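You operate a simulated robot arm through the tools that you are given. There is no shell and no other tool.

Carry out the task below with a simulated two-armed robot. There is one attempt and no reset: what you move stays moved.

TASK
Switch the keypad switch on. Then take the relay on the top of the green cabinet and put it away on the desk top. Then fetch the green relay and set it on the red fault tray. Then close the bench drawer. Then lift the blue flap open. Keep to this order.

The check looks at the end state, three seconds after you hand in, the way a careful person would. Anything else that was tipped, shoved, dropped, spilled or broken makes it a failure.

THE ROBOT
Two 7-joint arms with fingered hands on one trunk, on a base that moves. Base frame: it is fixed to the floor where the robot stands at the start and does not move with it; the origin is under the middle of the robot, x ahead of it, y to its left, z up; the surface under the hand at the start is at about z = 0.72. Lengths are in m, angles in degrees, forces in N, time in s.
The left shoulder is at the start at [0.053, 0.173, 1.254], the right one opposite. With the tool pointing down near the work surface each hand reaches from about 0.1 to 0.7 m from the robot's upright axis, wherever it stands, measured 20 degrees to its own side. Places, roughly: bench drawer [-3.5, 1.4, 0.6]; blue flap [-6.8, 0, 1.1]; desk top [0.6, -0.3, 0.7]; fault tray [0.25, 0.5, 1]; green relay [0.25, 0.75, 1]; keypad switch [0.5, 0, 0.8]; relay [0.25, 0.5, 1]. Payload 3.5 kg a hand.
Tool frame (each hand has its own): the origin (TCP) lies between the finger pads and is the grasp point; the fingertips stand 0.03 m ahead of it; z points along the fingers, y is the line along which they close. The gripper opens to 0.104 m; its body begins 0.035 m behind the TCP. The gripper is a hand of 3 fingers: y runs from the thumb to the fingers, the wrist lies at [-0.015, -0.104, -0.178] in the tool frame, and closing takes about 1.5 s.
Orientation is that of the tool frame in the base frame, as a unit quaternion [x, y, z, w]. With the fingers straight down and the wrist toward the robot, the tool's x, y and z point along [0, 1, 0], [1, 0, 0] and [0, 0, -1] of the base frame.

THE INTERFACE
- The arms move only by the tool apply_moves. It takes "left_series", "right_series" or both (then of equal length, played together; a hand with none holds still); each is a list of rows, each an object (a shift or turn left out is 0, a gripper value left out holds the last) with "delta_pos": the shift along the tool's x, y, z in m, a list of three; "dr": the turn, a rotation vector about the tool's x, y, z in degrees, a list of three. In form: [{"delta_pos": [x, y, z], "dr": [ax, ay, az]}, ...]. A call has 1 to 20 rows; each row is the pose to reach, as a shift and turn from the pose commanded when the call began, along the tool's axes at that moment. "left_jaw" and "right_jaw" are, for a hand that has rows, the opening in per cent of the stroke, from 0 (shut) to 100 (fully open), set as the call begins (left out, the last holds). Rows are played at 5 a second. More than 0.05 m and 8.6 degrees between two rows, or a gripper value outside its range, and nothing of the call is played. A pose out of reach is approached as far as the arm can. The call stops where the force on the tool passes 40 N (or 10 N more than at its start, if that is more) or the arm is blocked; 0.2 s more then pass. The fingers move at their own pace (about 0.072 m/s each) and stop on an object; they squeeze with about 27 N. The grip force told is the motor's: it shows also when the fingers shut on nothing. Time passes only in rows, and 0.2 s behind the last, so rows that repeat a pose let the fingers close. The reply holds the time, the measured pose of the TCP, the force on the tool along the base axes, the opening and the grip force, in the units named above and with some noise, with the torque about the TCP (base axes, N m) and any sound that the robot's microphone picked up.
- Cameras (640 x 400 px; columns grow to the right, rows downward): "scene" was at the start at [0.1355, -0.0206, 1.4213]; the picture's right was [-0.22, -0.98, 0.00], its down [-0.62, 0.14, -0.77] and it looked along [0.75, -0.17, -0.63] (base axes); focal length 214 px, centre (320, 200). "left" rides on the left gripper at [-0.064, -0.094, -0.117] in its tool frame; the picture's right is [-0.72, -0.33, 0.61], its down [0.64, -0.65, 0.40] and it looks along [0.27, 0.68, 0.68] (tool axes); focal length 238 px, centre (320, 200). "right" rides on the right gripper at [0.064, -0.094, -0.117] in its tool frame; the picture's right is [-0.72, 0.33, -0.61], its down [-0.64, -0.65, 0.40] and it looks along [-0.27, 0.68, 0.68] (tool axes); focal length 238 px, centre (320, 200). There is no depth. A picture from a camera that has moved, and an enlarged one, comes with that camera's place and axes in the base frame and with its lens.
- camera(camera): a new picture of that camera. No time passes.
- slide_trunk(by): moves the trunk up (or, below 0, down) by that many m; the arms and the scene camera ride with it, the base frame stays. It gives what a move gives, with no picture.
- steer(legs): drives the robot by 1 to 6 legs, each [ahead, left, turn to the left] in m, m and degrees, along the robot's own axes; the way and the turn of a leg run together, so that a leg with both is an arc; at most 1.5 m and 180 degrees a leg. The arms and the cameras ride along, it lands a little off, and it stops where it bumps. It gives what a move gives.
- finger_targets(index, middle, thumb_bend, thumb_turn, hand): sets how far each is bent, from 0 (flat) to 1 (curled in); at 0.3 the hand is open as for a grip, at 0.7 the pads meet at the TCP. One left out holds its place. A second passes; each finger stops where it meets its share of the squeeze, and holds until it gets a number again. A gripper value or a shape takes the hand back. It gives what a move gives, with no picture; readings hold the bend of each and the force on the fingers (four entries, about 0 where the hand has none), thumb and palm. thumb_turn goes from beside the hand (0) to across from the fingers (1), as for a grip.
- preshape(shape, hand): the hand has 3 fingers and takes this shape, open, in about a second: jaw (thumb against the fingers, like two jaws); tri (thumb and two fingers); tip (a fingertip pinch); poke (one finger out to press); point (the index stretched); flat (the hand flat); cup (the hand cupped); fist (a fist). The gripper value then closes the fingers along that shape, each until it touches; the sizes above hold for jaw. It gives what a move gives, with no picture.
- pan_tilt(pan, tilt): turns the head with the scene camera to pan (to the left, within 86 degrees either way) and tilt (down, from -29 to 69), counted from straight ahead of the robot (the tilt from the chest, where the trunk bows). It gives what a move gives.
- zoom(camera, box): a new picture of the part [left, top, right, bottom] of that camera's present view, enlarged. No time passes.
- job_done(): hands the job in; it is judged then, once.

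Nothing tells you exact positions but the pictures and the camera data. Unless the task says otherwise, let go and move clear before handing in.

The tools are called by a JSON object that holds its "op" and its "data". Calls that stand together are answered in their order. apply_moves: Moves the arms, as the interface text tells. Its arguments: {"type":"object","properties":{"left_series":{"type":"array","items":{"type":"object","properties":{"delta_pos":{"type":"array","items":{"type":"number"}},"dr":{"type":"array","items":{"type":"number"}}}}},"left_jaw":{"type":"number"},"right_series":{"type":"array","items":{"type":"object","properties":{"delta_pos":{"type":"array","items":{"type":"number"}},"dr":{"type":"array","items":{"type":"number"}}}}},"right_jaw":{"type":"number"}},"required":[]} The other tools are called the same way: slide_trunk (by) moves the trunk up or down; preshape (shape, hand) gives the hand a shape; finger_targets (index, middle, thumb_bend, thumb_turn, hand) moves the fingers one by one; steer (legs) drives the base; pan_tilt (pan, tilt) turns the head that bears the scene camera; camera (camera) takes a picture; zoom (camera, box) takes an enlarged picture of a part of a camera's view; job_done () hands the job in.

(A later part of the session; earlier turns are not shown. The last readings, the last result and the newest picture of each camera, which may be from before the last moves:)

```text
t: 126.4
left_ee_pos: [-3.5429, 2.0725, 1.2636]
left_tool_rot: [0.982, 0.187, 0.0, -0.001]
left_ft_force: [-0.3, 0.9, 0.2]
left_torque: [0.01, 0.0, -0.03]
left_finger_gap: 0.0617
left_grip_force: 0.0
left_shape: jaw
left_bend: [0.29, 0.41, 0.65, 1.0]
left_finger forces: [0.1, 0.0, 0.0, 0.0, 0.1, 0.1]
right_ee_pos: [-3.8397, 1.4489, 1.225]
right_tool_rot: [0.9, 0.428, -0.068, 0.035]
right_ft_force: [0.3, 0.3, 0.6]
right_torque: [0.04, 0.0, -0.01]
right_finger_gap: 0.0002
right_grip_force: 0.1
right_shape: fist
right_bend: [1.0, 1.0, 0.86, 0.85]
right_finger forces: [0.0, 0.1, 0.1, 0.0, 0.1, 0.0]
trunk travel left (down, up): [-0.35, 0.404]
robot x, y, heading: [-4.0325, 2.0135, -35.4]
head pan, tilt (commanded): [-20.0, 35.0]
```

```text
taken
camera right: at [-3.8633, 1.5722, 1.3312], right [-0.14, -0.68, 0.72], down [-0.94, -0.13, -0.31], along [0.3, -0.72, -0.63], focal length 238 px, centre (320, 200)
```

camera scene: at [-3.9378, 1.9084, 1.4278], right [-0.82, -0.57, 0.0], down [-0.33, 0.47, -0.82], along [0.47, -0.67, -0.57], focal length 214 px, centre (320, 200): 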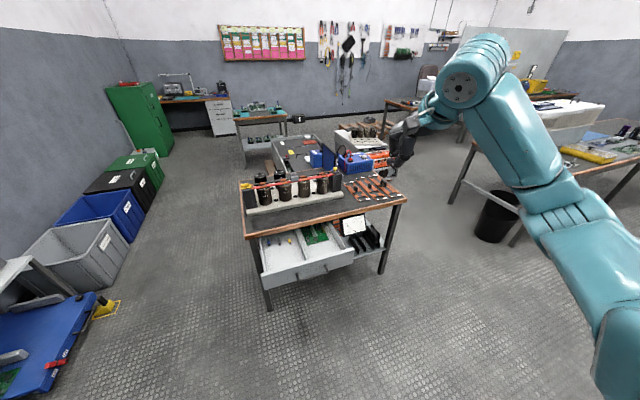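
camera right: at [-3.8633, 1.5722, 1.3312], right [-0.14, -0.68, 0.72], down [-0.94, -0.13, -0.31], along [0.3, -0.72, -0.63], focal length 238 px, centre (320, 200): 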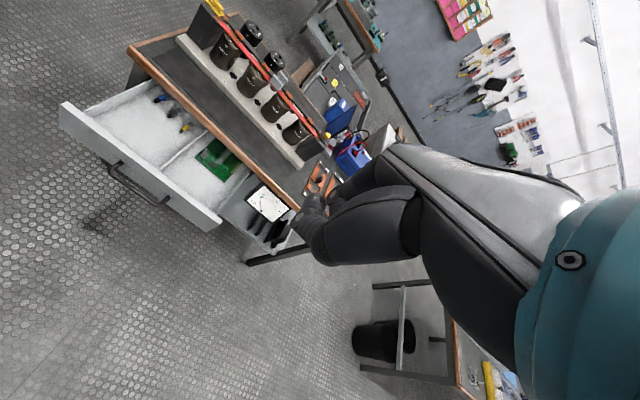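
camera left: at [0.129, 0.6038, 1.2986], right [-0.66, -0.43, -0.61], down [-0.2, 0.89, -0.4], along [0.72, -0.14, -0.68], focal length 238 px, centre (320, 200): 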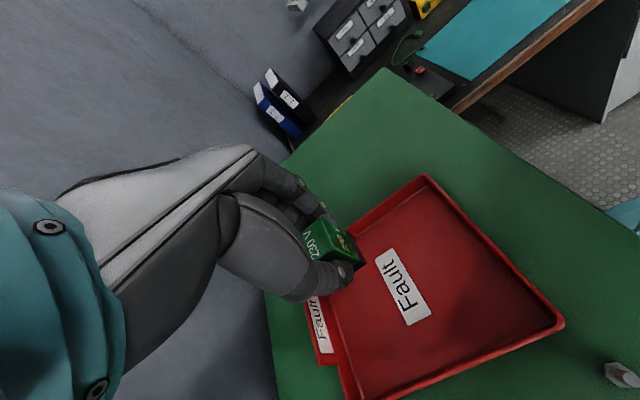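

{"op": "zoom", "data": {"camera": "scene", "box": [370, 80, 470, 180]}}

{"op": "zoom", "data": {"camera": "right", "box": [260, 120, 460, 290]}}

{"op": "zoom", "data": {"camera": "scene", "box": [220, 170, 420, 320]}}

```text
4.00 times, centred on (420, 130) of scene
camera zoom: at [-3.9378, 1.9084, 1.4278], right [-0.82, -0.57, 0.0], down [-0.33, 0.47, -0.82], along [0.47, -0.67, -0.57], focal length 858 px, centre (-80, 480)
```

zoom: 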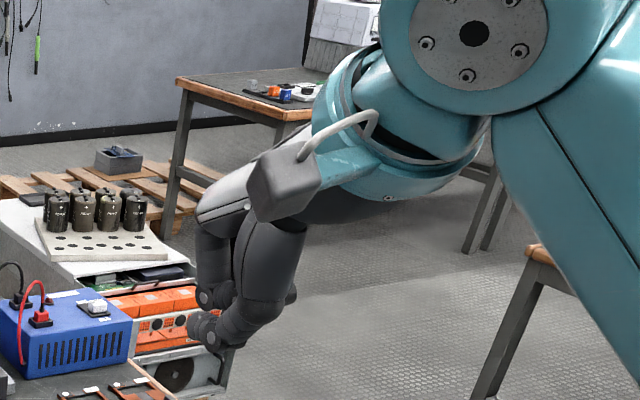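

```text
2.35 times, centred on (360, 205) of right
camera zoom: at [-3.8633, 1.5722, 1.3312], right [-0.14, -0.68, 0.72], down [-0.94, -0.13, -0.31], along [0.3, -0.72, -0.63], focal length 561 px, centre (226, 188)
```

zoom: 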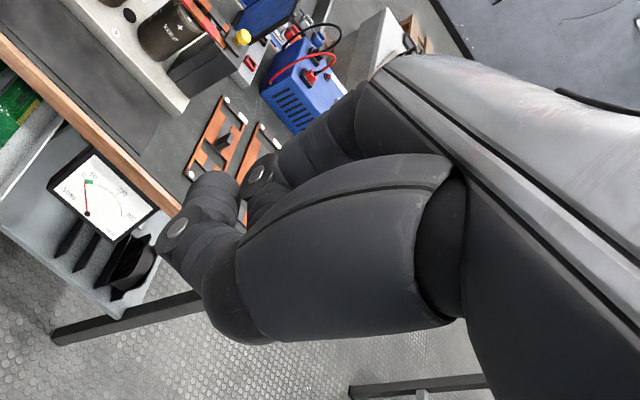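

```text
2.67 times, centred on (320, 245) of scene
camera zoom: at [-3.9378, 1.9084, 1.4278], right [-0.82, -0.57, 0.0], down [-0.33, 0.47, -0.82], along [0.47, -0.67, -0.57], focal length 572 px, centre (320, 80)
```

zoom: 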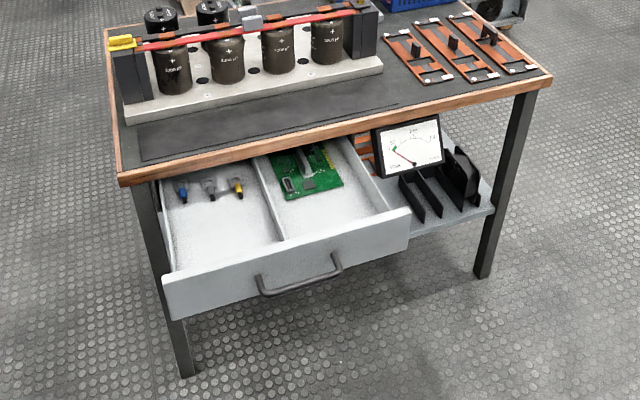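

The fist's knuckles lead low and forward, good for pushing. I'll lower the trunk, then line the right fist up in front of the handle.

{"op": "slide_trunk", "data": {"by": -0.28}}

{"op": "camera", "data": {"camera": "scene"}}

```text
t: 129.2
left_ee_pos: [-3.5431, 2.0712, 0.9852]
left_tool_rot: [0.982, 0.187, 0.001, -0.001]
left_ft_force: [-0.4, 0.3, -0.3]
left_torque: [0.01, 0.01, 0.01]
left_finger_gap: 0.062
left_grip_force: 0.0
left_shape: jaw
left_bend: [0.29, 0.41, 0.65, 1.0]
left_finger forces: [0.0, 0.1, 0.1, 0.0, 0.0, 0.0]
right_ee_pos: [-3.8411, 1.4503, 0.946]
right_tool_rot: [0.901, 0.428, -0.067, 0.035]
right_ft_force: [-0.5, 0.2, 0.0]
right_torque: [-0.03, 0.02, -0.01]
right_finger_gap: 0.0
right_grip_force: 0.1
right_shape: fist
right_bend: [1.0, 1.0, 0.86, 0.85]
right_finger forces: [0.0, 0.0, 0.1, 0.0, 0.0, 0.0]
trunk travel left (down, up): [-0.07, 0.684]
robot x, y, heading: [-4.0294, 2.0153, -35.4]
head pan, tilt (commanded): [-20.0, 35.0]
```

```text
taken
camera scene: at [-3.8295, 1.8315, 1.1376], right [-0.82, -0.57, 0.0], down [-0.33, 0.47, -0.82], along [0.47, -0.67, -0.57], focal length 214 px, centre (320, 200)
```

scene: 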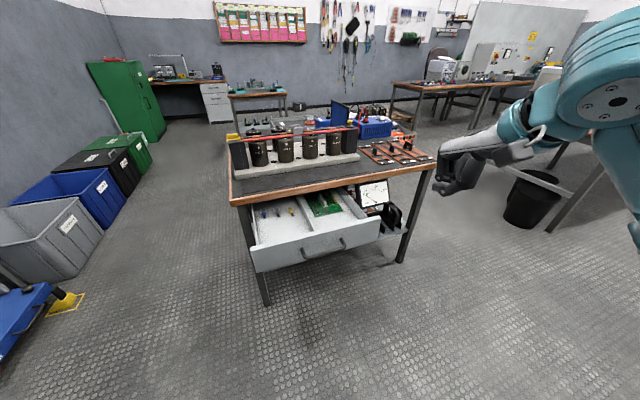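

{"op": "zoom", "data": {"camera": "scene", "box": [220, 160, 460, 310]}}

```text
2.67 times, centred on (340, 235) of scene
camera zoom: at [-3.8295, 1.8315, 1.1376], right [-0.82, -0.57, 0.0], down [-0.33, 0.47, -0.82], along [0.47, -0.67, -0.57], focal length 572 px, centre (267, 107)
```

zoom: 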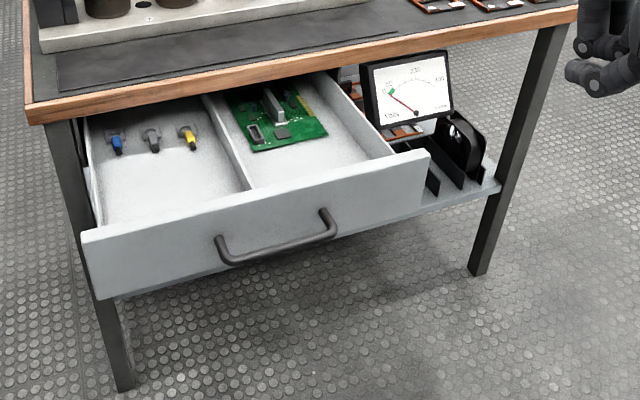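

{"op": "apply_moves", "data": {"right_series": [{"delta_pos": [0.0233, -0.0015, 0.0376], "dr": [-1.9, 1.1, -0.5]}, {"delta_pos": [0.0466, -0.003, 0.0751], "dr": [-3.75, 2.2, -0.95]}, {"delta_pos": [0.07, -0.0044, 0.1127], "dr": [-5.6, 3.3, -1.4]}, {"delta_pos": [0.0933, -0.0059, 0.1503], "dr": [-7.5, 4.45, -1.9]}, {"delta_pos": [0.1166, -0.0073, 0.1878], "dr": [-9.4, 5.6, -2.4]}, {"delta_pos": [0.14, -0.0088, 0.2254], "dr": [-11.25, 6.7, -2.85]}, {"delta_pos": [0.1632, -0.0102, 0.263], "dr": [-13.1, 7.8, -3.3]}, {"delta_pos": [0.1865, -0.0117, 0.3005], "dr": [-15, 8.9, -3.8]}]}}

{"op": "camera", "data": {"camera": "scene"}}

{"op": "camera", "data": {"camera": "right"}}

```text
t: 131.0
left_ee_pos: [-3.5415, 2.072, 0.9837]
left_tool_rot: [0.982, 0.188, 0.001, 0.0]
left_ft_force: [-0.4, 0.5, -0.4]
left_torque: [0.0, 0.01, 0.01]
left_finger_gap: 0.0621
left_grip_force: 0.1
left_shape: jaw
left_bend: [0.29, 0.41, 0.65, 1.0]
left_finger forces: [0.0, 0.0, 0.0, 0.1, 0.0, 0.0]
right_ee_pos: [-3.7582, 1.5624, 0.6211]
right_tool_rot: [0.876, 0.464, 0.059, 0.117]
right_ft_force: [0.2, 0.2, -0.6]
right_torque: [0.0, 0.0, -0.02]
right_finger_gap: 0.0
right_grip_force: 0.0
right_shape: fist
right_bend: [1.0, 1.0, 0.86, 0.85]
right_finger forces: [0.1, 0.1, 0.0, 0.0, 0.0, 0.1]
right hand out of reach, approached as far as the arm can: row 2, 3, 4, 5, 6
trunk travel left (down, up): [-0.07, 0.684]
robot x, y, heading: [-4.0284, 2.0158, -35.6]
head pan, tilt (commanded): [-20.0, 35.0]
```

```text
taken
camera scene: at [-3.8292, 1.8314, 1.1375], right [-0.82, -0.57, 0.0], down [-0.33, 0.47, -0.82], along [0.47, -0.67, -0.57], focal length 214 px, centre (320, 200)
```

scene: 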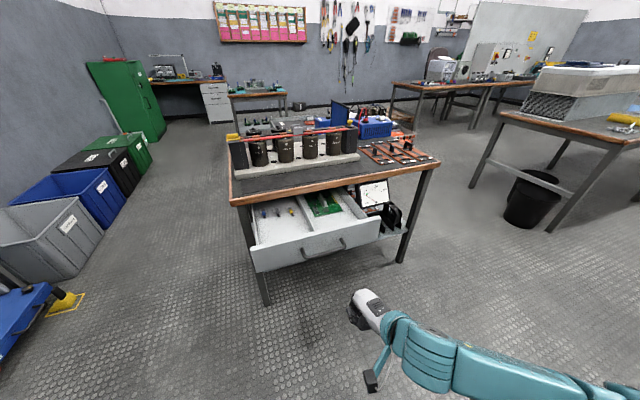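

```text
taken
camera right: at [-3.8223, 1.6856, 0.7099], right [-0.27, -0.68, 0.68], down [-0.8, -0.24, -0.56], along [0.54, -0.69, -0.48], focal length 238 px, centre (320, 200)
```

right: 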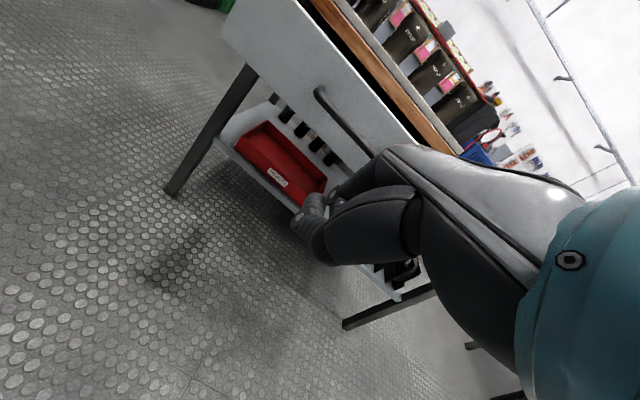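

{"op": "zoom", "data": {"camera": "right", "box": [200, 0, 460, 220]}}

{"op": "zoom", "data": {"camera": "scene", "box": [230, 200, 430, 340]}}

```text
1.82 times, centred on (330, 110) of right
camera zoom: at [-3.8223, 1.6856, 0.7099], right [-0.27, -0.68, 0.68], down [-0.8, -0.24, -0.56], along [0.54, -0.69, -0.48], focal length 433 px, centre (302, 364)
```

zoom: 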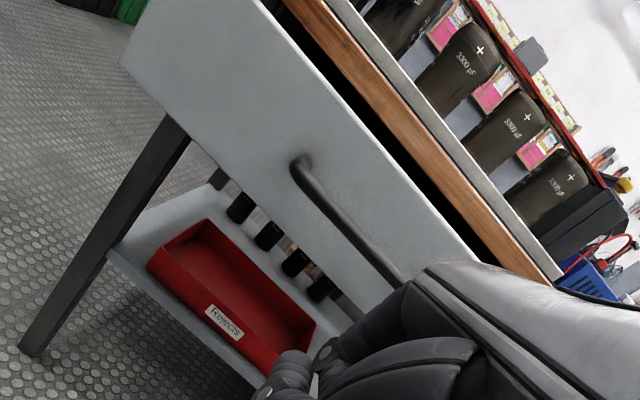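

```text
2.86 times, centred on (330, 270) of scene
camera zoom: at [-3.8292, 1.8314, 1.1375], right [-0.82, -0.57, 0.0], down [-0.33, 0.47, -0.82], along [0.47, -0.67, -0.57], focal length 613 px, centre (291, 0)
```

zoom: 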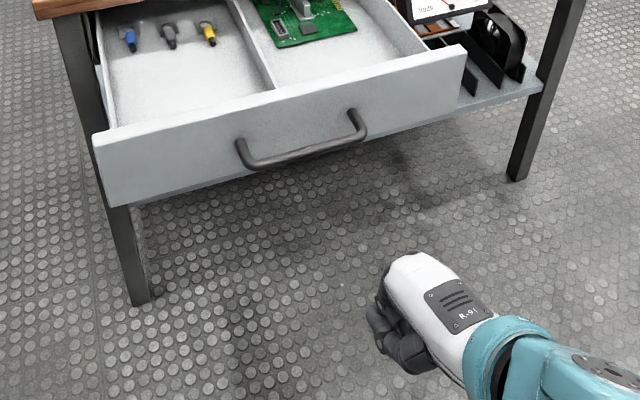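

The handle bar is actually at about z = 0.65, 11 cm ahead of the fist. I'll raise the fist 4 cm to match and drive forward to just short of contact.

{"op": "apply_moves", "data": {"right_series": [{"delta_pos": [0.0074, 0.0053, -0.0193]}, {"delta_pos": [0.0148, 0.0107, -0.0386]}]}}

{"op": "steer", "data": {"legs": [[0.08, 0, 0]]}}

{"op": "zoom", "data": {"camera": "scene", "box": [200, 180, 440, 340]}}

{"op": "camera", "data": {"camera": "right"}}

```text
t: 131.6
left_ee_pos: [-3.5426, 2.0731, 0.9844]
left_tool_rot: [0.982, 0.188, 0.0, 0.0]
left_ft_force: [0.2, 0.0, 0.3]
left_torque: [0.0, 0.02, 0.01]
left_finger_gap: 0.0622
left_grip_force: 0.0
left_shape: jaw
left_bend: [0.29, 0.41, 0.65, 1.0]
left_finger forces: [0.0, 0.0, 0.0, 0.1, 0.0, 0.0]
right_ee_pos: [-3.7504, 1.5768, 0.6608]
right_tool_rot: [0.875, 0.465, 0.057, 0.118]
right_ft_force: [1.7, -0.3, -0.2]
right_torque: [0.0, 0.01, -0.01]
right_finger_gap: 0.0003
right_grip_force: 0.0
right_shape: fist
right_bend: [1.0, 1.0, 0.86, 0.85]
right_finger forces: [0.1, 0.1, 0.1, 0.0, 0.0, 0.0]
trunk travel left (down, up): [-0.07, 0.684]
robot x, y, heading: [-4.0313, 2.0115, -35.2]
head pan, tilt (commanded): [-20.0, 35.0]
```

```text
t: 132.7
left_ee_pos: [-3.4771, 2.026, 0.9836]
left_tool_rot: [0.982, 0.187, 0.0, 0.0]
left_ft_force: [0.2, 0.6, 0.7]
left_torque: [0.0, 0.03, 0.0]
left_finger_gap: 0.0622
left_grip_force: 0.0
left_shape: jaw
left_bend: [0.29, 0.41, 0.65, 1.0]
left_finger forces: [0.1, 0.0, 0.0, 0.0, 0.1, 0.0]
right_ee_pos: [-3.6848, 1.5315, 0.6609]
right_tool_rot: [0.876, 0.464, 0.058, 0.117]
right_ft_force: [-0.2, 0.6, -0.5]
right_torque: [-0.01, 0.0, -0.03]
right_finger_gap: 0.0002
right_grip_force: 0.0
right_shape: fist
right_bend: [1.0, 1.0, 0.86, 0.85]
right_finger forces: [0.0, 0.0, 0.0, 0.1, 0.0, 0.1]
trunk travel left (down, up): [-0.07, 0.684]
robot x, y, heading: [-3.9637, 1.9672, -35.1]
head pan, tilt (commanded): [-20.0, 35.0]
```

```text
2.50 times, centred on (320, 260) of scene
camera zoom: at [-3.7638, 1.7851, 1.1374], right [-0.82, -0.57, 0.0], down [-0.33, 0.47, -0.82], along [0.47, -0.67, -0.57], focal length 536 px, centre (320, 50)
```

zoom: 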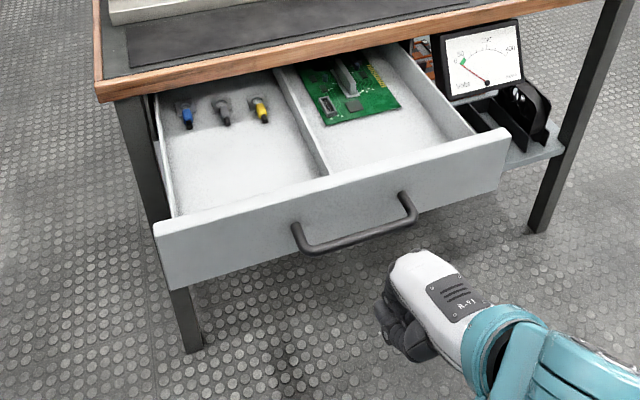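

```text
taken
camera right: at [-3.749, 1.652, 0.7491], right [-0.27, -0.68, 0.68], down [-0.8, -0.24, -0.55], along [0.54, -0.69, -0.48], focal length 238 px, centre (320, 200)
```

right: 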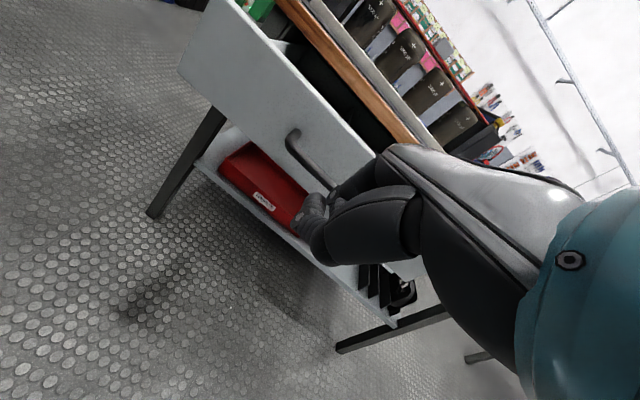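

{"op": "steer", "data": {"legs": [[0.05, 0, 0]]}}

{"op": "zoom", "data": {"camera": "scene", "box": [200, 180, 440, 340]}}

{"op": "camera", "data": {"camera": "right"}}

```text
t: 133.6
left_ee_pos: [-3.4348, 1.9951, 0.9844]
left_tool_rot: [0.982, 0.188, 0.0, -0.001]
left_ft_force: [-0.6, -0.2, -0.4]
left_torque: [-0.03, -0.01, -0.03]
left_finger_gap: 0.062
left_grip_force: 0.1
left_shape: jaw
left_bend: [0.29, 0.41, 0.65, 1.0]
left_finger forces: [0.0, 0.0, 0.0, 0.0, 0.0, 0.0]
right_ee_pos: [-3.6436, 1.5013, 0.6609]
right_tool_rot: [0.876, 0.465, 0.057, 0.116]
right_ft_force: [1.0, 1.0, 0.4]
right_torque: [0.01, 0.04, -0.01]
right_finger_gap: 0.0
right_grip_force: 0.0
right_shape: fist
right_bend: [1.0, 1.0, 0.86, 0.85]
right_finger forces: [0.0, 0.0, 0.0, 0.0, 0.0, 0.0]
trunk travel left (down, up): [-0.07, 0.684]
robot x, y, heading: [-3.9248, 1.9365, -35.2]
head pan, tilt (commanded): [-20.0, 35.0]
```

```text
2.50 times, centred on (320, 260) of scene
camera zoom: at [-3.7227, 1.756, 1.1374], right [-0.82, -0.57, 0.0], down [-0.33, 0.47, -0.82], along [0.47, -0.67, -0.57], focal length 536 px, centre (320, 50)
```

zoom: 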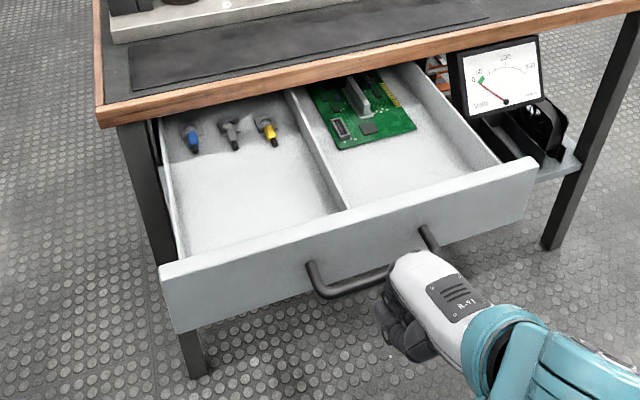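

```text
taken
camera right: at [-3.7079, 1.6229, 0.7491], right [-0.27, -0.68, 0.68], down [-0.8, -0.24, -0.55], along [0.54, -0.69, -0.48], focal length 238 px, centre (320, 200)
```

right: 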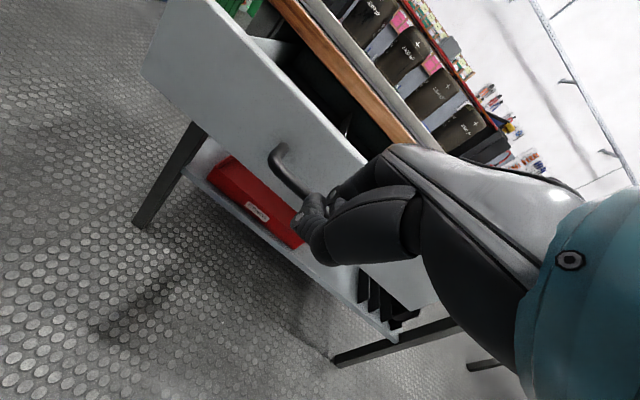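

{"op": "steer", "data": {"legs": [[0.04, 0, 0]]}}

{"op": "zoom", "data": {"camera": "scene", "box": [200, 180, 440, 340]}}

{"op": "zoom", "data": {"camera": "right", "box": [200, 80, 440, 280]}}

```text
t: 134.5
left_ee_pos: [-3.4035, 1.9735, 0.9837]
left_tool_rot: [0.982, 0.188, 0.0, -0.001]
left_ft_force: [-0.7, -0.6, -0.1]
left_torque: [0.02, -0.01, 0.0]
left_finger_gap: 0.0617
left_grip_force: 0.0
left_shape: jaw
left_bend: [0.29, 0.41, 0.65, 1.0]
left_finger forces: [0.0, 0.1, 0.0, 0.0, 0.0, 0.0]
right_ee_pos: [-3.6111, 1.4792, 0.6604]
right_tool_rot: [0.876, 0.465, 0.058, 0.117]
right_ft_force: [-0.8, 0.6, 0.2]
right_torque: [0.0, 0.0, 0.0]
right_finger_gap: 0.0
right_grip_force: 0.0
right_shape: fist
right_bend: [1.0, 1.0, 0.86, 0.85]
right_finger forces: [0.1, 0.1, 0.0, 0.0, 0.0, 0.0]
trunk travel left (down, up): [-0.07, 0.684]
robot x, y, heading: [-3.8906, 1.915, -35.1]
head pan, tilt (commanded): [-20.0, 35.0]
```

```text
2.50 times, centred on (320, 260) of scene
camera zoom: at [-3.69, 1.7329, 1.1374], right [-0.82, -0.57, 0.0], down [-0.33, 0.47, -0.82], along [0.47, -0.67, -0.57], focal length 536 px, centre (320, 50)
```

zoom: 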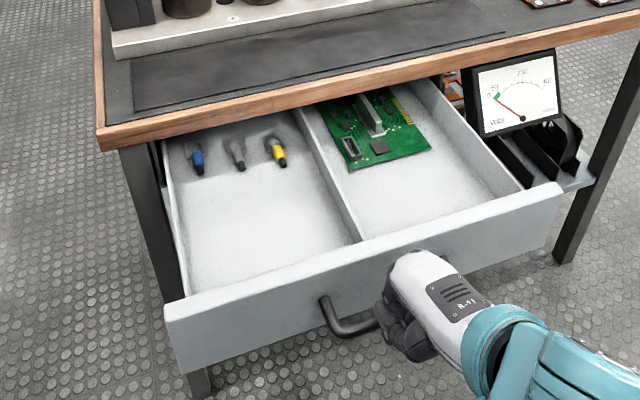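

```text
2.00 times, centred on (320, 180) of right
camera zoom: at [-3.6752, 1.5998, 0.7491], right [-0.27, -0.68, 0.68], down [-0.8, -0.24, -0.55], along [0.54, -0.69, -0.48], focal length 477 px, centre (320, 240)
```

zoom: 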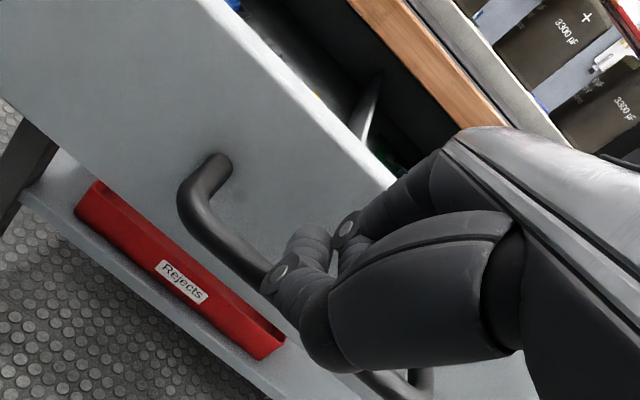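

The fist is now over the bar handle and about to touch the panel itself. I'll raise it slightly so it pushes on the panel above the bar, then push forward.

{"op": "apply_moves", "data": {"right_series": [{"delta_pos": [0, 0.0039, -0.0145]}, {"delta_pos": [0, 0.0039, -0.0145]}]}}

{"op": "steer", "data": {"legs": [[0.05, 0, 0]]}}

{"op": "zoom", "data": {"camera": "scene", "box": [200, 160, 440, 320]}}

{"op": "zoom", "data": {"camera": "right", "box": [200, 80, 440, 280]}}

```text
t: 135.1
left_ee_pos: [-3.4039, 1.9724, 0.9847]
left_tool_rot: [0.982, 0.188, 0.0, -0.001]
left_ft_force: [-0.1, -0.5, 0.3]
left_torque: [-0.01, -0.01, 0.02]
left_finger_gap: 0.0617
left_grip_force: 0.1
left_shape: jaw
left_bend: [0.29, 0.41, 0.65, 1.0]
left_finger forces: [0.1, 0.0, 0.1, 0.0, 0.0, 0.0]
right_ee_pos: [-3.61, 1.4775, 0.6743]
right_tool_rot: [0.875, 0.465, 0.059, 0.117]
right_ft_force: [-0.2, 1.1, 0.0]
right_torque: [-0.02, 0.0, 0.0]
right_finger_gap: 0.0
right_grip_force: 0.0
right_shape: fist
right_bend: [1.0, 1.0, 0.86, 0.85]
right_finger forces: [0.1, 0.0, 0.0, 0.0, 0.0, 0.0]
trunk travel left (down, up): [-0.07, 0.684]
robot x, y, heading: [-3.8907, 1.9155, -35.0]
head pan, tilt (commanded): [-20.0, 35.0]
```

```text
t: 136.0
left_ee_pos: [-3.3632, 1.9444, 0.9849]
left_tool_rot: [0.982, 0.189, 0.0, 0.0]
left_ft_force: [0.9, -0.6, 0.1]
left_torque: [0.07, 0.0, 0.0]
left_finger_gap: 0.0617
left_grip_force: 0.1
left_shape: jaw
left_bend: [0.29, 0.41, 0.65, 1.0]
left_finger forces: [0.1, 0.0, 0.0, 0.0, 0.0, 0.1]
right_ee_pos: [-3.5689, 1.4495, 0.6741]
right_tool_rot: [0.875, 0.466, 0.058, 0.116]
right_ft_force: [0.8, 0.2, -0.6]
right_torque: [0.01, -0.01, 0.01]
right_finger_gap: 0.0
right_grip_force: 0.0
right_shape: fist
right_bend: [1.0, 1.0, 0.85, 0.85]
right_finger forces: [0.0, 0.0, 0.0, 0.0, 0.0, 0.0]
trunk travel left (down, up): [-0.07, 0.684]
robot x, y, heading: [-3.8519, 1.8832, -35.5]
head pan, tilt (commanded): [-20.0, 35.0]
```

```text
2.50 times, centred on (320, 240) of scene
camera zoom: at [-3.6498, 1.7044, 1.1373], right [-0.82, -0.57, 0.0], down [-0.33, 0.47, -0.82], along [0.47, -0.67, -0.57], focal length 536 px, centre (320, 100)
```

zoom: 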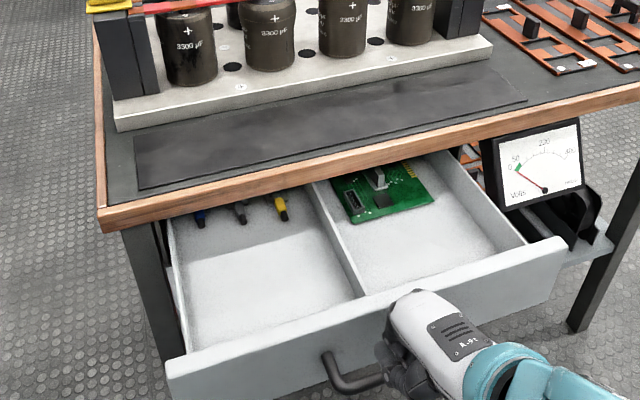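

```text
2.00 times, centred on (320, 180) of right
camera zoom: at [-3.634, 1.5711, 0.7625], right [-0.27, -0.68, 0.68], down [-0.8, -0.24, -0.55], along [0.54, -0.69, -0.48], focal length 477 px, centre (320, 240)
```

zoom: 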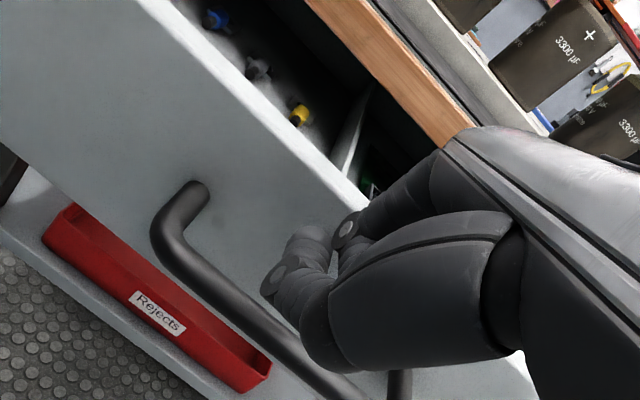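

The drawer is sliding in with almost no resistance. I'll continue pushing.

{"op": "steer", "data": {"legs": [[0.08, 0, 0]]}}

{"op": "zoom", "data": {"camera": "scene", "box": [200, 160, 440, 320]}}

{"op": "zoom", "data": {"camera": "right", "box": [200, 80, 440, 280]}}

```text
t: 137.1
left_ee_pos: [-3.298, 1.9, 0.9839]
left_tool_rot: [0.982, 0.188, 0.0, 0.0]
left_ft_force: [-0.7, -0.1, 0.0]
left_torque: [0.02, 0.01, 0.02]
left_finger_gap: 0.0621
left_grip_force: 0.0
left_shape: jaw
left_bend: [0.29, 0.41, 0.65, 1.0]
left_finger forces: [0.1, 0.0, 0.0, 0.0, 0.0, 0.1]
right_ee_pos: [-3.5051, 1.4033, 0.674]
right_tool_rot: [0.876, 0.465, 0.058, 0.116]
right_ft_force: [0.7, 0.3, 0.6]
right_torque: [-0.02, 0.02, -0.03]
right_finger_gap: 0.0001
right_grip_force: 0.1
right_shape: fist
right_bend: [1.0, 1.0, 0.85, 0.85]
right_finger forces: [0.1, 0.0, 0.1, 0.0, 0.0, 0.0]
trunk travel left (down, up): [-0.07, 0.684]
robot x, y, heading: [-3.7862, 1.8396, -35.2]
head pan, tilt (commanded): [-20.0, 35.0]
```

```text
2.50 times, centred on (320, 240) of scene
camera zoom: at [-3.5847, 1.6584, 1.1374], right [-0.82, -0.57, 0.0], down [-0.33, 0.47, -0.82], along [0.47, -0.67, -0.57], focal length 536 px, centre (320, 100)
```

zoom: 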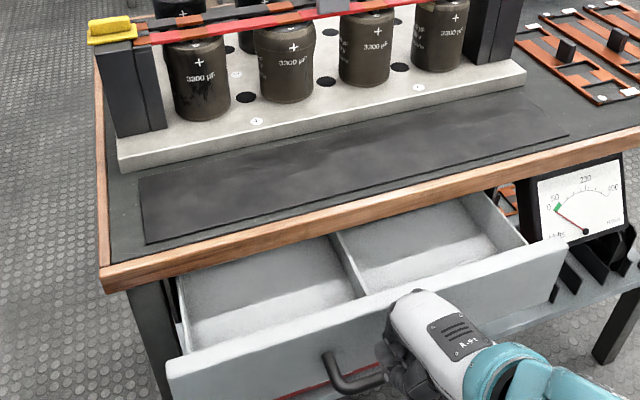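

```text
2.00 times, centred on (320, 180) of right
camera zoom: at [-3.5689, 1.5251, 0.7625], right [-0.27, -0.68, 0.68], down [-0.8, -0.24, -0.55], along [0.54, -0.69, -0.48], focal length 477 px, centre (320, 240)
```

zoom: 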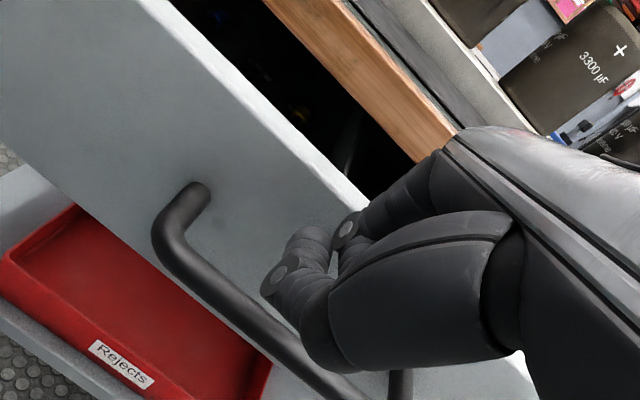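

{"op": "steer", "data": {"legs": [[0.05, 0, 0]]}}

{"op": "zoom", "data": {"camera": "scene", "box": [200, 160, 440, 320]}}

{"op": "zoom", "data": {"camera": "right", "box": [200, 80, 440, 280]}}

```text
t: 138.0
left_ee_pos: [-3.2565, 1.8698, 0.9855]
left_tool_rot: [0.982, 0.188, 0.0, 0.0]
left_ft_force: [0.1, -0.2, 1.5]
left_torque: [0.0, 0.01, -0.01]
left_finger_gap: 0.0619
left_grip_force: 0.0
left_shape: jaw
left_bend: [0.29, 0.41, 0.65, 1.0]
left_finger forces: [0.0, 0.0, 0.1, 0.1, 0.1, 0.1]
right_ee_pos: [-3.4643, 1.3757, 0.675]
right_tool_rot: [0.876, 0.465, 0.057, 0.117]
right_ft_force: [-0.7, -0.1, -0.2]
right_torque: [0.01, -0.03, 0.01]
right_finger_gap: 0.0
right_grip_force: 0.0
right_shape: fist
right_bend: [1.0, 1.0, 0.85, 0.85]
right_finger forces: [0.0, 0.1, 0.0, 0.0, 0.0, 0.0]
trunk travel left (down, up): [-0.07, 0.684]
robot x, y, heading: [-3.7453, 1.8058, -35.4]
head pan, tilt (commanded): [-20.0, 35.0]
```

```text
2.50 times, centred on (320, 240) of scene
camera zoom: at [-3.5438, 1.6297, 1.1373], right [-0.82, -0.57, 0.0], down [-0.33, 0.47, -0.82], along [0.47, -0.67, -0.57], focal length 536 px, centre (320, 100)
```

zoom: 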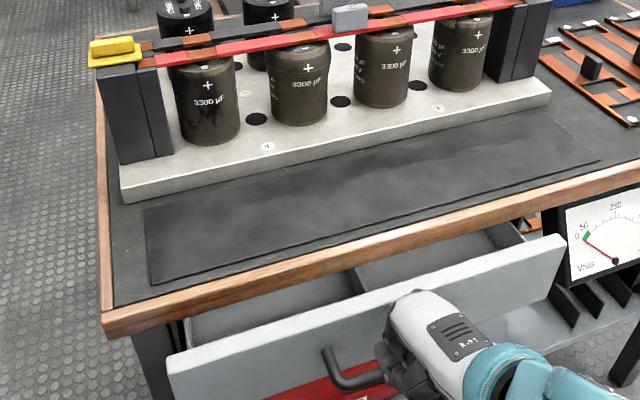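

```text
2.00 times, centred on (320, 180) of right
camera zoom: at [-3.5279, 1.4965, 0.7624], right [-0.27, -0.68, 0.68], down [-0.8, -0.24, -0.55], along [0.54, -0.69, -0.48], focal length 477 px, centre (320, 240)
```

zoom: 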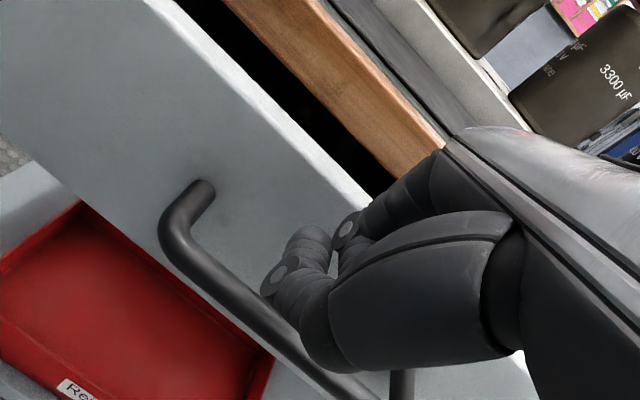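

{"op": "steer", "data": {"legs": [[0.025, 0, 0]]}}

{"op": "zoom", "data": {"camera": "scene", "box": [200, 160, 440, 320]}}

{"op": "zoom", "data": {"camera": "right", "box": [200, 80, 440, 280]}}

```text
t: 138.8
left_ee_pos: [-3.2373, 1.8566, 0.9849]
left_tool_rot: [0.982, 0.188, 0.0, 0.0]
left_ft_force: [0.0, -0.7, -0.4]
left_torque: [0.0, 0.02, 0.0]
left_finger_gap: 0.0621
left_grip_force: 0.1
left_shape: jaw
left_bend: [0.29, 0.41, 0.65, 1.0]
left_finger forces: [0.0, 0.0, 0.0, 0.0, 0.0, 0.0]
right_ee_pos: [-3.4432, 1.3604, 0.6731]
right_tool_rot: [0.876, 0.465, 0.058, 0.116]
right_ft_force: [-0.6, 1.0, 0.4]
right_torque: [0.01, 0.02, 0.02]
right_finger_gap: 0.0958
right_grip_force: 0.0
right_shape: fist
right_bend: [1.0, 1.0, 0.85, 0.85]
right_finger forces: [0.0, 0.1, 0.0, 0.0, 0.0, 0.0]
trunk travel left (down, up): [-0.07, 0.684]
robot x, y, heading: [-3.7236, 1.7943, -35.1]
head pan, tilt (commanded): [-20.0, 35.0]
```

```text
2.50 times, centred on (320, 240) of scene
camera zoom: at [-3.5236, 1.6153, 1.1374], right [-0.82, -0.57, 0.0], down [-0.33, 0.47, -0.82], along [0.47, -0.67, -0.57], focal length 536 px, centre (320, 100)
```

zoom: 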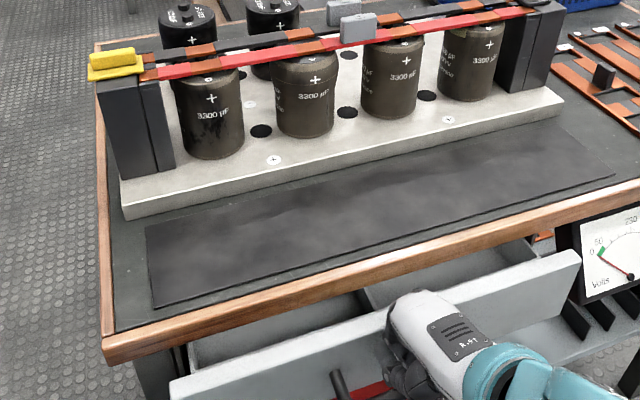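

```text
2.00 times, centred on (320, 180) of right
camera zoom: at [-3.5077, 1.4819, 0.7624], right [-0.27, -0.68, 0.68], down [-0.8, -0.24, -0.55], along [0.54, -0.69, -0.48], focal length 477 px, centre (320, 240)
```

zoom: 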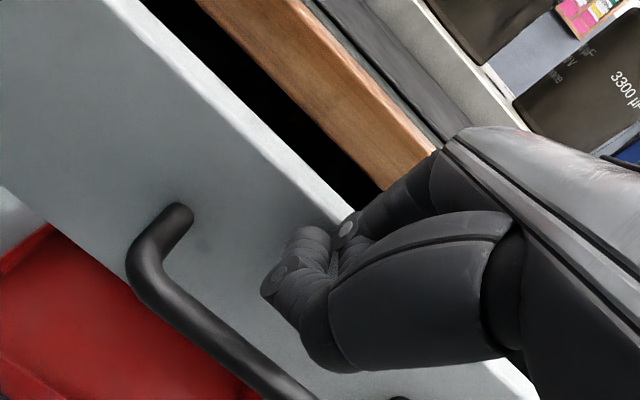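

{"op": "camera", "data": {"camera": "right"}}

{"op": "camera", "data": {"camera": "scene"}}

{"op": "camera", "data": {"camera": "left"}}

```text
taken
camera right: at [-3.5077, 1.4819, 0.7624], right [-0.27, -0.68, 0.68], down [-0.8, -0.24, -0.55], along [0.54, -0.69, -0.48], focal length 238 px, centre (320, 200)
```

right: 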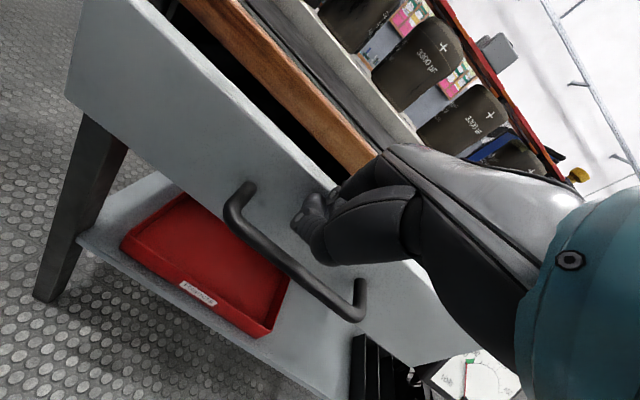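

```text
taken
camera scene: at [-3.5236, 1.6153, 1.1374], right [-0.82, -0.57, 0.0], down [-0.33, 0.47, -0.82], along [0.47, -0.67, -0.57], focal length 214 px, centre (320, 200)
```

scene: 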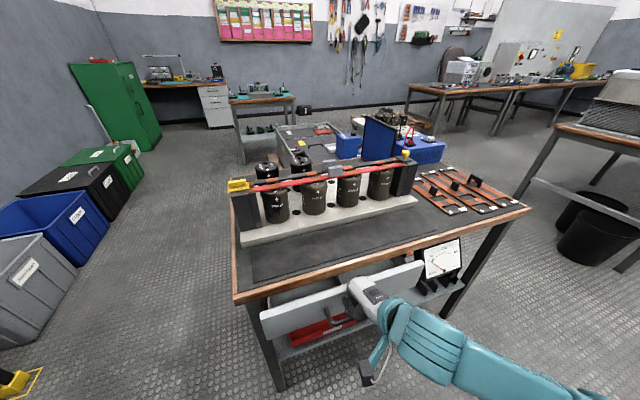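

```text
taken
camera left: at [-3.3316, 1.9184, 1.1024], right [-0.79, 0.04, -0.61], down [0.35, 0.84, -0.4], along [0.5, -0.54, -0.68], focal length 238 px, centre (320, 200)
```

left: 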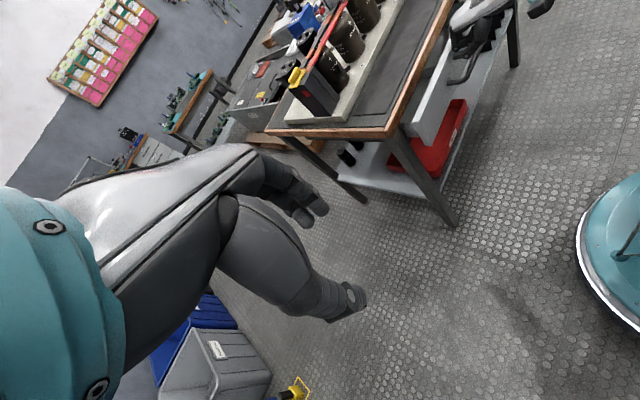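

{"op": "zoom", "data": {"camera": "left", "box": [380, 0, 580, 180]}}

{"op": "zoom", "data": {"camera": "right", "box": [220, 120, 440, 280]}}

```text
2.22 times, centred on (480, 90) of left
camera zoom: at [-3.3316, 1.9184, 1.1024], right [-0.79, 0.04, -0.61], down [0.35, 0.84, -0.4], along [0.5, -0.54, -0.68], focal length 530 px, centre (-36, 444)
```

zoom: 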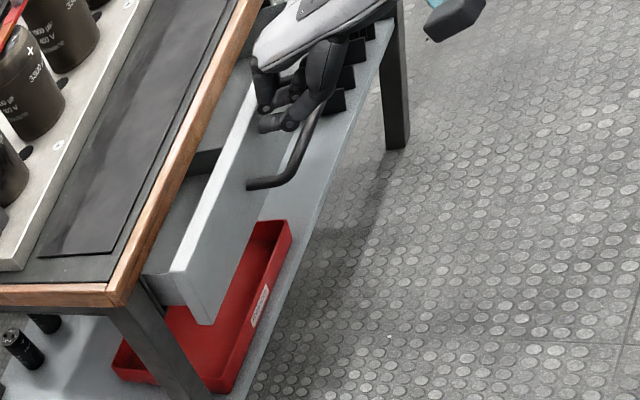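

```text
2.50 times, centred on (330, 200) of right
camera zoom: at [-3.5077, 1.4819, 0.7624], right [-0.27, -0.68, 0.68], down [-0.8, -0.24, -0.55], along [0.54, -0.69, -0.48], focal length 596 px, centre (295, 200)
```

zoom: 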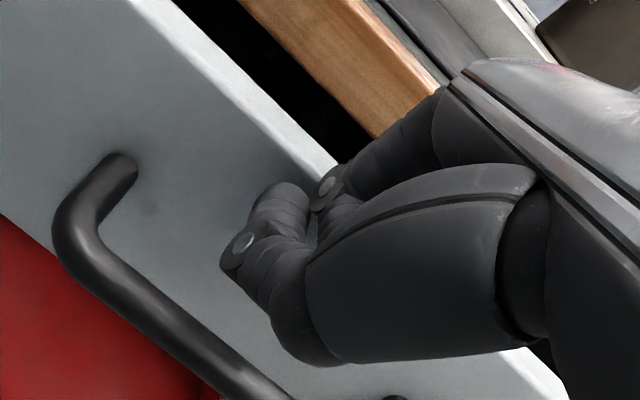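

{"op": "zoom", "data": {"camera": "left", "box": [450, 0, 540, 70]}}

```text
5.71 times, centred on (495, 35) of left
camera zoom: at [-3.3316, 1.9184, 1.1024], right [-0.79, 0.04, -0.61], down [0.35, 0.84, -0.4], along [0.5, -0.54, -0.68], focal length 1362 px, centre (-680, 1143)
```

zoom: 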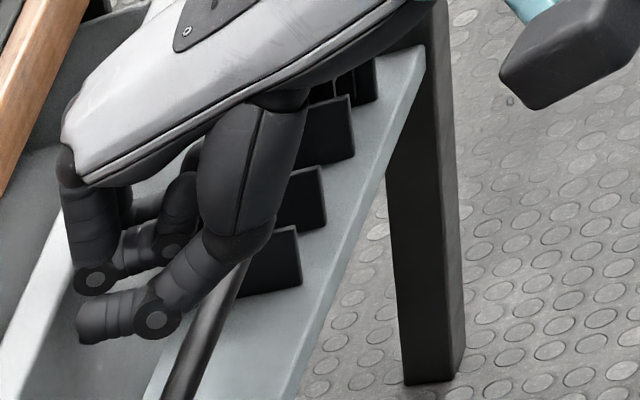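

The side view shows the thumb tip touching the panel with the finger knuckles just behind; about 3 cm of gap remains. I'll lower the fist 1 cm for better overlap and push on in small steps.

{"op": "apply_moves", "data": {"right_series": [{"delta_pos": [0, -0.0026, 0.0097]}, {"delta_pos": [0, -0.0026, 0.0097]}]}}

{"op": "steer", "data": {"legs": [[0.02, 0, 0]]}}

{"op": "zoom", "data": {"camera": "left", "box": [390, 0, 570, 150]}}

{"op": "zoom", "data": {"camera": "scene", "box": [200, 220, 440, 380]}}

```text
t: 139.4
left_ee_pos: [-3.2376, 1.8564, 0.9844]
left_tool_rot: [0.982, 0.188, 0.001, 0.0]
left_ft_force: [0.4, -0.1, 0.0]
left_torque: [-0.05, 0.02, 0.0]
left_finger_gap: 0.0621
left_grip_force: 0.0
left_shape: jaw
left_bend: [0.29, 0.41, 0.65, 1.0]
left_finger forces: [0.0, 0.1, 0.1, 0.0, 0.0, 0.1]
right_ee_pos: [-3.4444, 1.3603, 0.6646]
right_tool_rot: [0.876, 0.465, 0.058, 0.117]
right_ft_force: [0.1, 0.0, 0.4]
right_torque: [0.02, -0.02, 0.03]
right_finger_gap: 0.096
right_grip_force: 0.0
right_shape: fist
right_bend: [1.0, 1.0, 0.85, 0.85]
right_finger forces: [0.0, 0.1, 0.0, 0.0, 0.1, 0.0]
trunk travel left (down, up): [-0.07, 0.684]
robot x, y, heading: [-3.7236, 1.7981, -35.2]
head pan, tilt (commanded): [-20.0, 35.0]
```

```text
t: 140.2
left_ee_pos: [-3.2207, 1.8435, 0.9827]
left_tool_rot: [0.982, 0.188, 0.0, 0.001]
left_ft_force: [0.7, 0.5, 0.2]
left_torque: [-0.01, -0.04, 0.0]
left_finger_gap: 0.0621
left_grip_force: 0.1
left_shape: jaw
left_bend: [0.29, 0.41, 0.65, 1.0]
left_finger forces: [0.0, 0.1, 0.0, 0.1, 0.0, 0.0]
right_ee_pos: [-3.4279, 1.3492, 0.6635]
right_tool_rot: [0.876, 0.465, 0.058, 0.116]
right_ft_force: [-0.2, -1.1, 0.6]
right_torque: [0.01, -0.01, 0.03]
right_finger_gap: 0.0961
right_grip_force: 0.2
right_shape: fist
right_bend: [1.0, 1.0, 0.85, 0.85]
right_finger forces: [0.0, 0.0, 0.0, 0.0, 0.0, 0.1]
trunk travel left (down, up): [-0.07, 0.684]
robot x, y, heading: [-3.7078, 1.785, -35.2]
head pan, tilt (commanded): [-20.0, 35.0]
```

```text
2.67 times, centred on (480, 75) of left
camera zoom: at [-3.3153, 1.907, 1.1024], right [-0.79, 0.04, -0.61], down [0.35, 0.84, -0.4], along [0.5, -0.54, -0.68], focal length 636 px, centre (-107, 533)
```

zoom: 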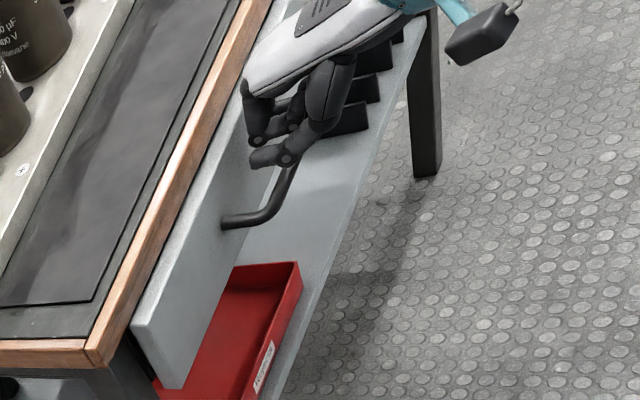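

```text
2.50 times, centred on (320, 300) of scene
camera zoom: at [-3.5071, 1.6037, 1.1373], right [-0.82, -0.57, 0.0], down [-0.33, 0.47, -0.82], along [0.47, -0.67, -0.57], focal length 536 px, centre (320, -50)
```

zoom: 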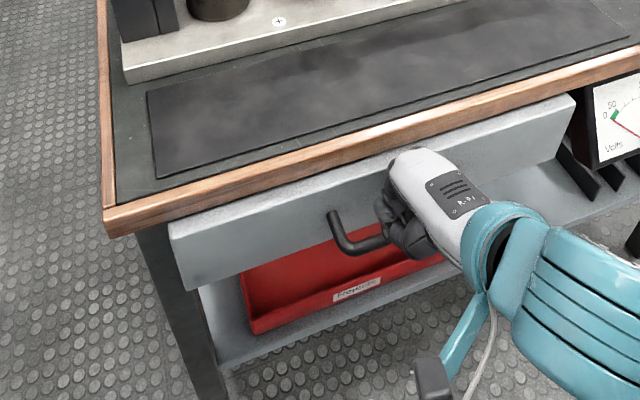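

The drawer now looks shut against the bench. I'll press a little further to be sure it's at its stop.

{"op": "apply_moves", "data": {"right_series": [{"delta_pos": [0, 0.0077, 0.0021]}, {"delta_pos": [0, 0.0145, 0.0039]}, {"delta_pos": [0, 0.0193, 0.0052]}]}}

{"op": "zoom", "data": {"camera": "left", "box": [390, 0, 570, 150]}}

{"op": "zoom", "data": {"camera": "scene", "box": [200, 220, 440, 380]}}

```text
t: 141.0
left_ee_pos: [-3.2212, 1.844, 0.984]
left_tool_rot: [0.982, 0.188, 0.001, 0.001]
left_ft_force: [0.3, -0.4, -0.2]
left_torque: [0.01, 0.04, 0.0]
left_finger_gap: 0.0621
left_grip_force: 0.1
left_shape: jaw
left_bend: [0.29, 0.41, 0.65, 1.0]
left_finger forces: [0.1, 0.0, 0.0, 0.0, 0.0, 0.0]
right_ee_pos: [-3.4109, 1.3381, 0.6629]
right_tool_rot: [0.876, 0.465, 0.057, 0.116]
right_ft_force: [0.1, -0.4, 0.1]
right_torque: [-0.02, 0.03, 0.05]
right_finger_gap: 0.096
right_grip_force: 0.0
right_shape: fist
right_bend: [1.0, 1.0, 0.85, 0.85]
right_finger forces: [0.0, 0.1, 0.0, 0.0, 0.1, 0.1]
trunk travel left (down, up): [-0.07, 0.684]
robot x, y, heading: [-3.706, 1.7811, -35.3]
head pan, tilt (commanded): [-20.0, 35.0]
```

```text
2.67 times, centred on (480, 75) of left
camera zoom: at [-3.3155, 1.9072, 1.1025], right [-0.79, 0.04, -0.61], down [0.35, 0.84, -0.4], along [0.5, -0.54, -0.68], focal length 636 px, centre (-107, 533)
```

zoom: 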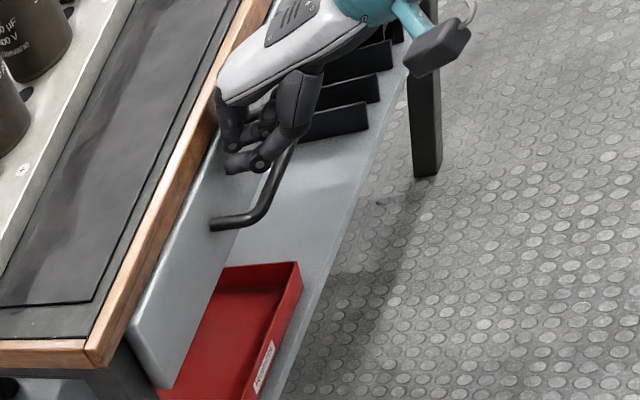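

```text
2.50 times, centred on (320, 300) of scene
camera zoom: at [-3.5074, 1.6039, 1.1375], right [-0.82, -0.57, 0.0], down [-0.33, 0.47, -0.82], along [0.47, -0.67, -0.57], focal length 536 px, centre (320, -50)
```

zoom: 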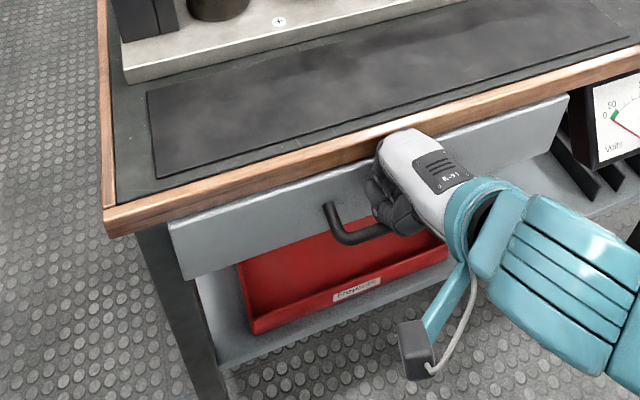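

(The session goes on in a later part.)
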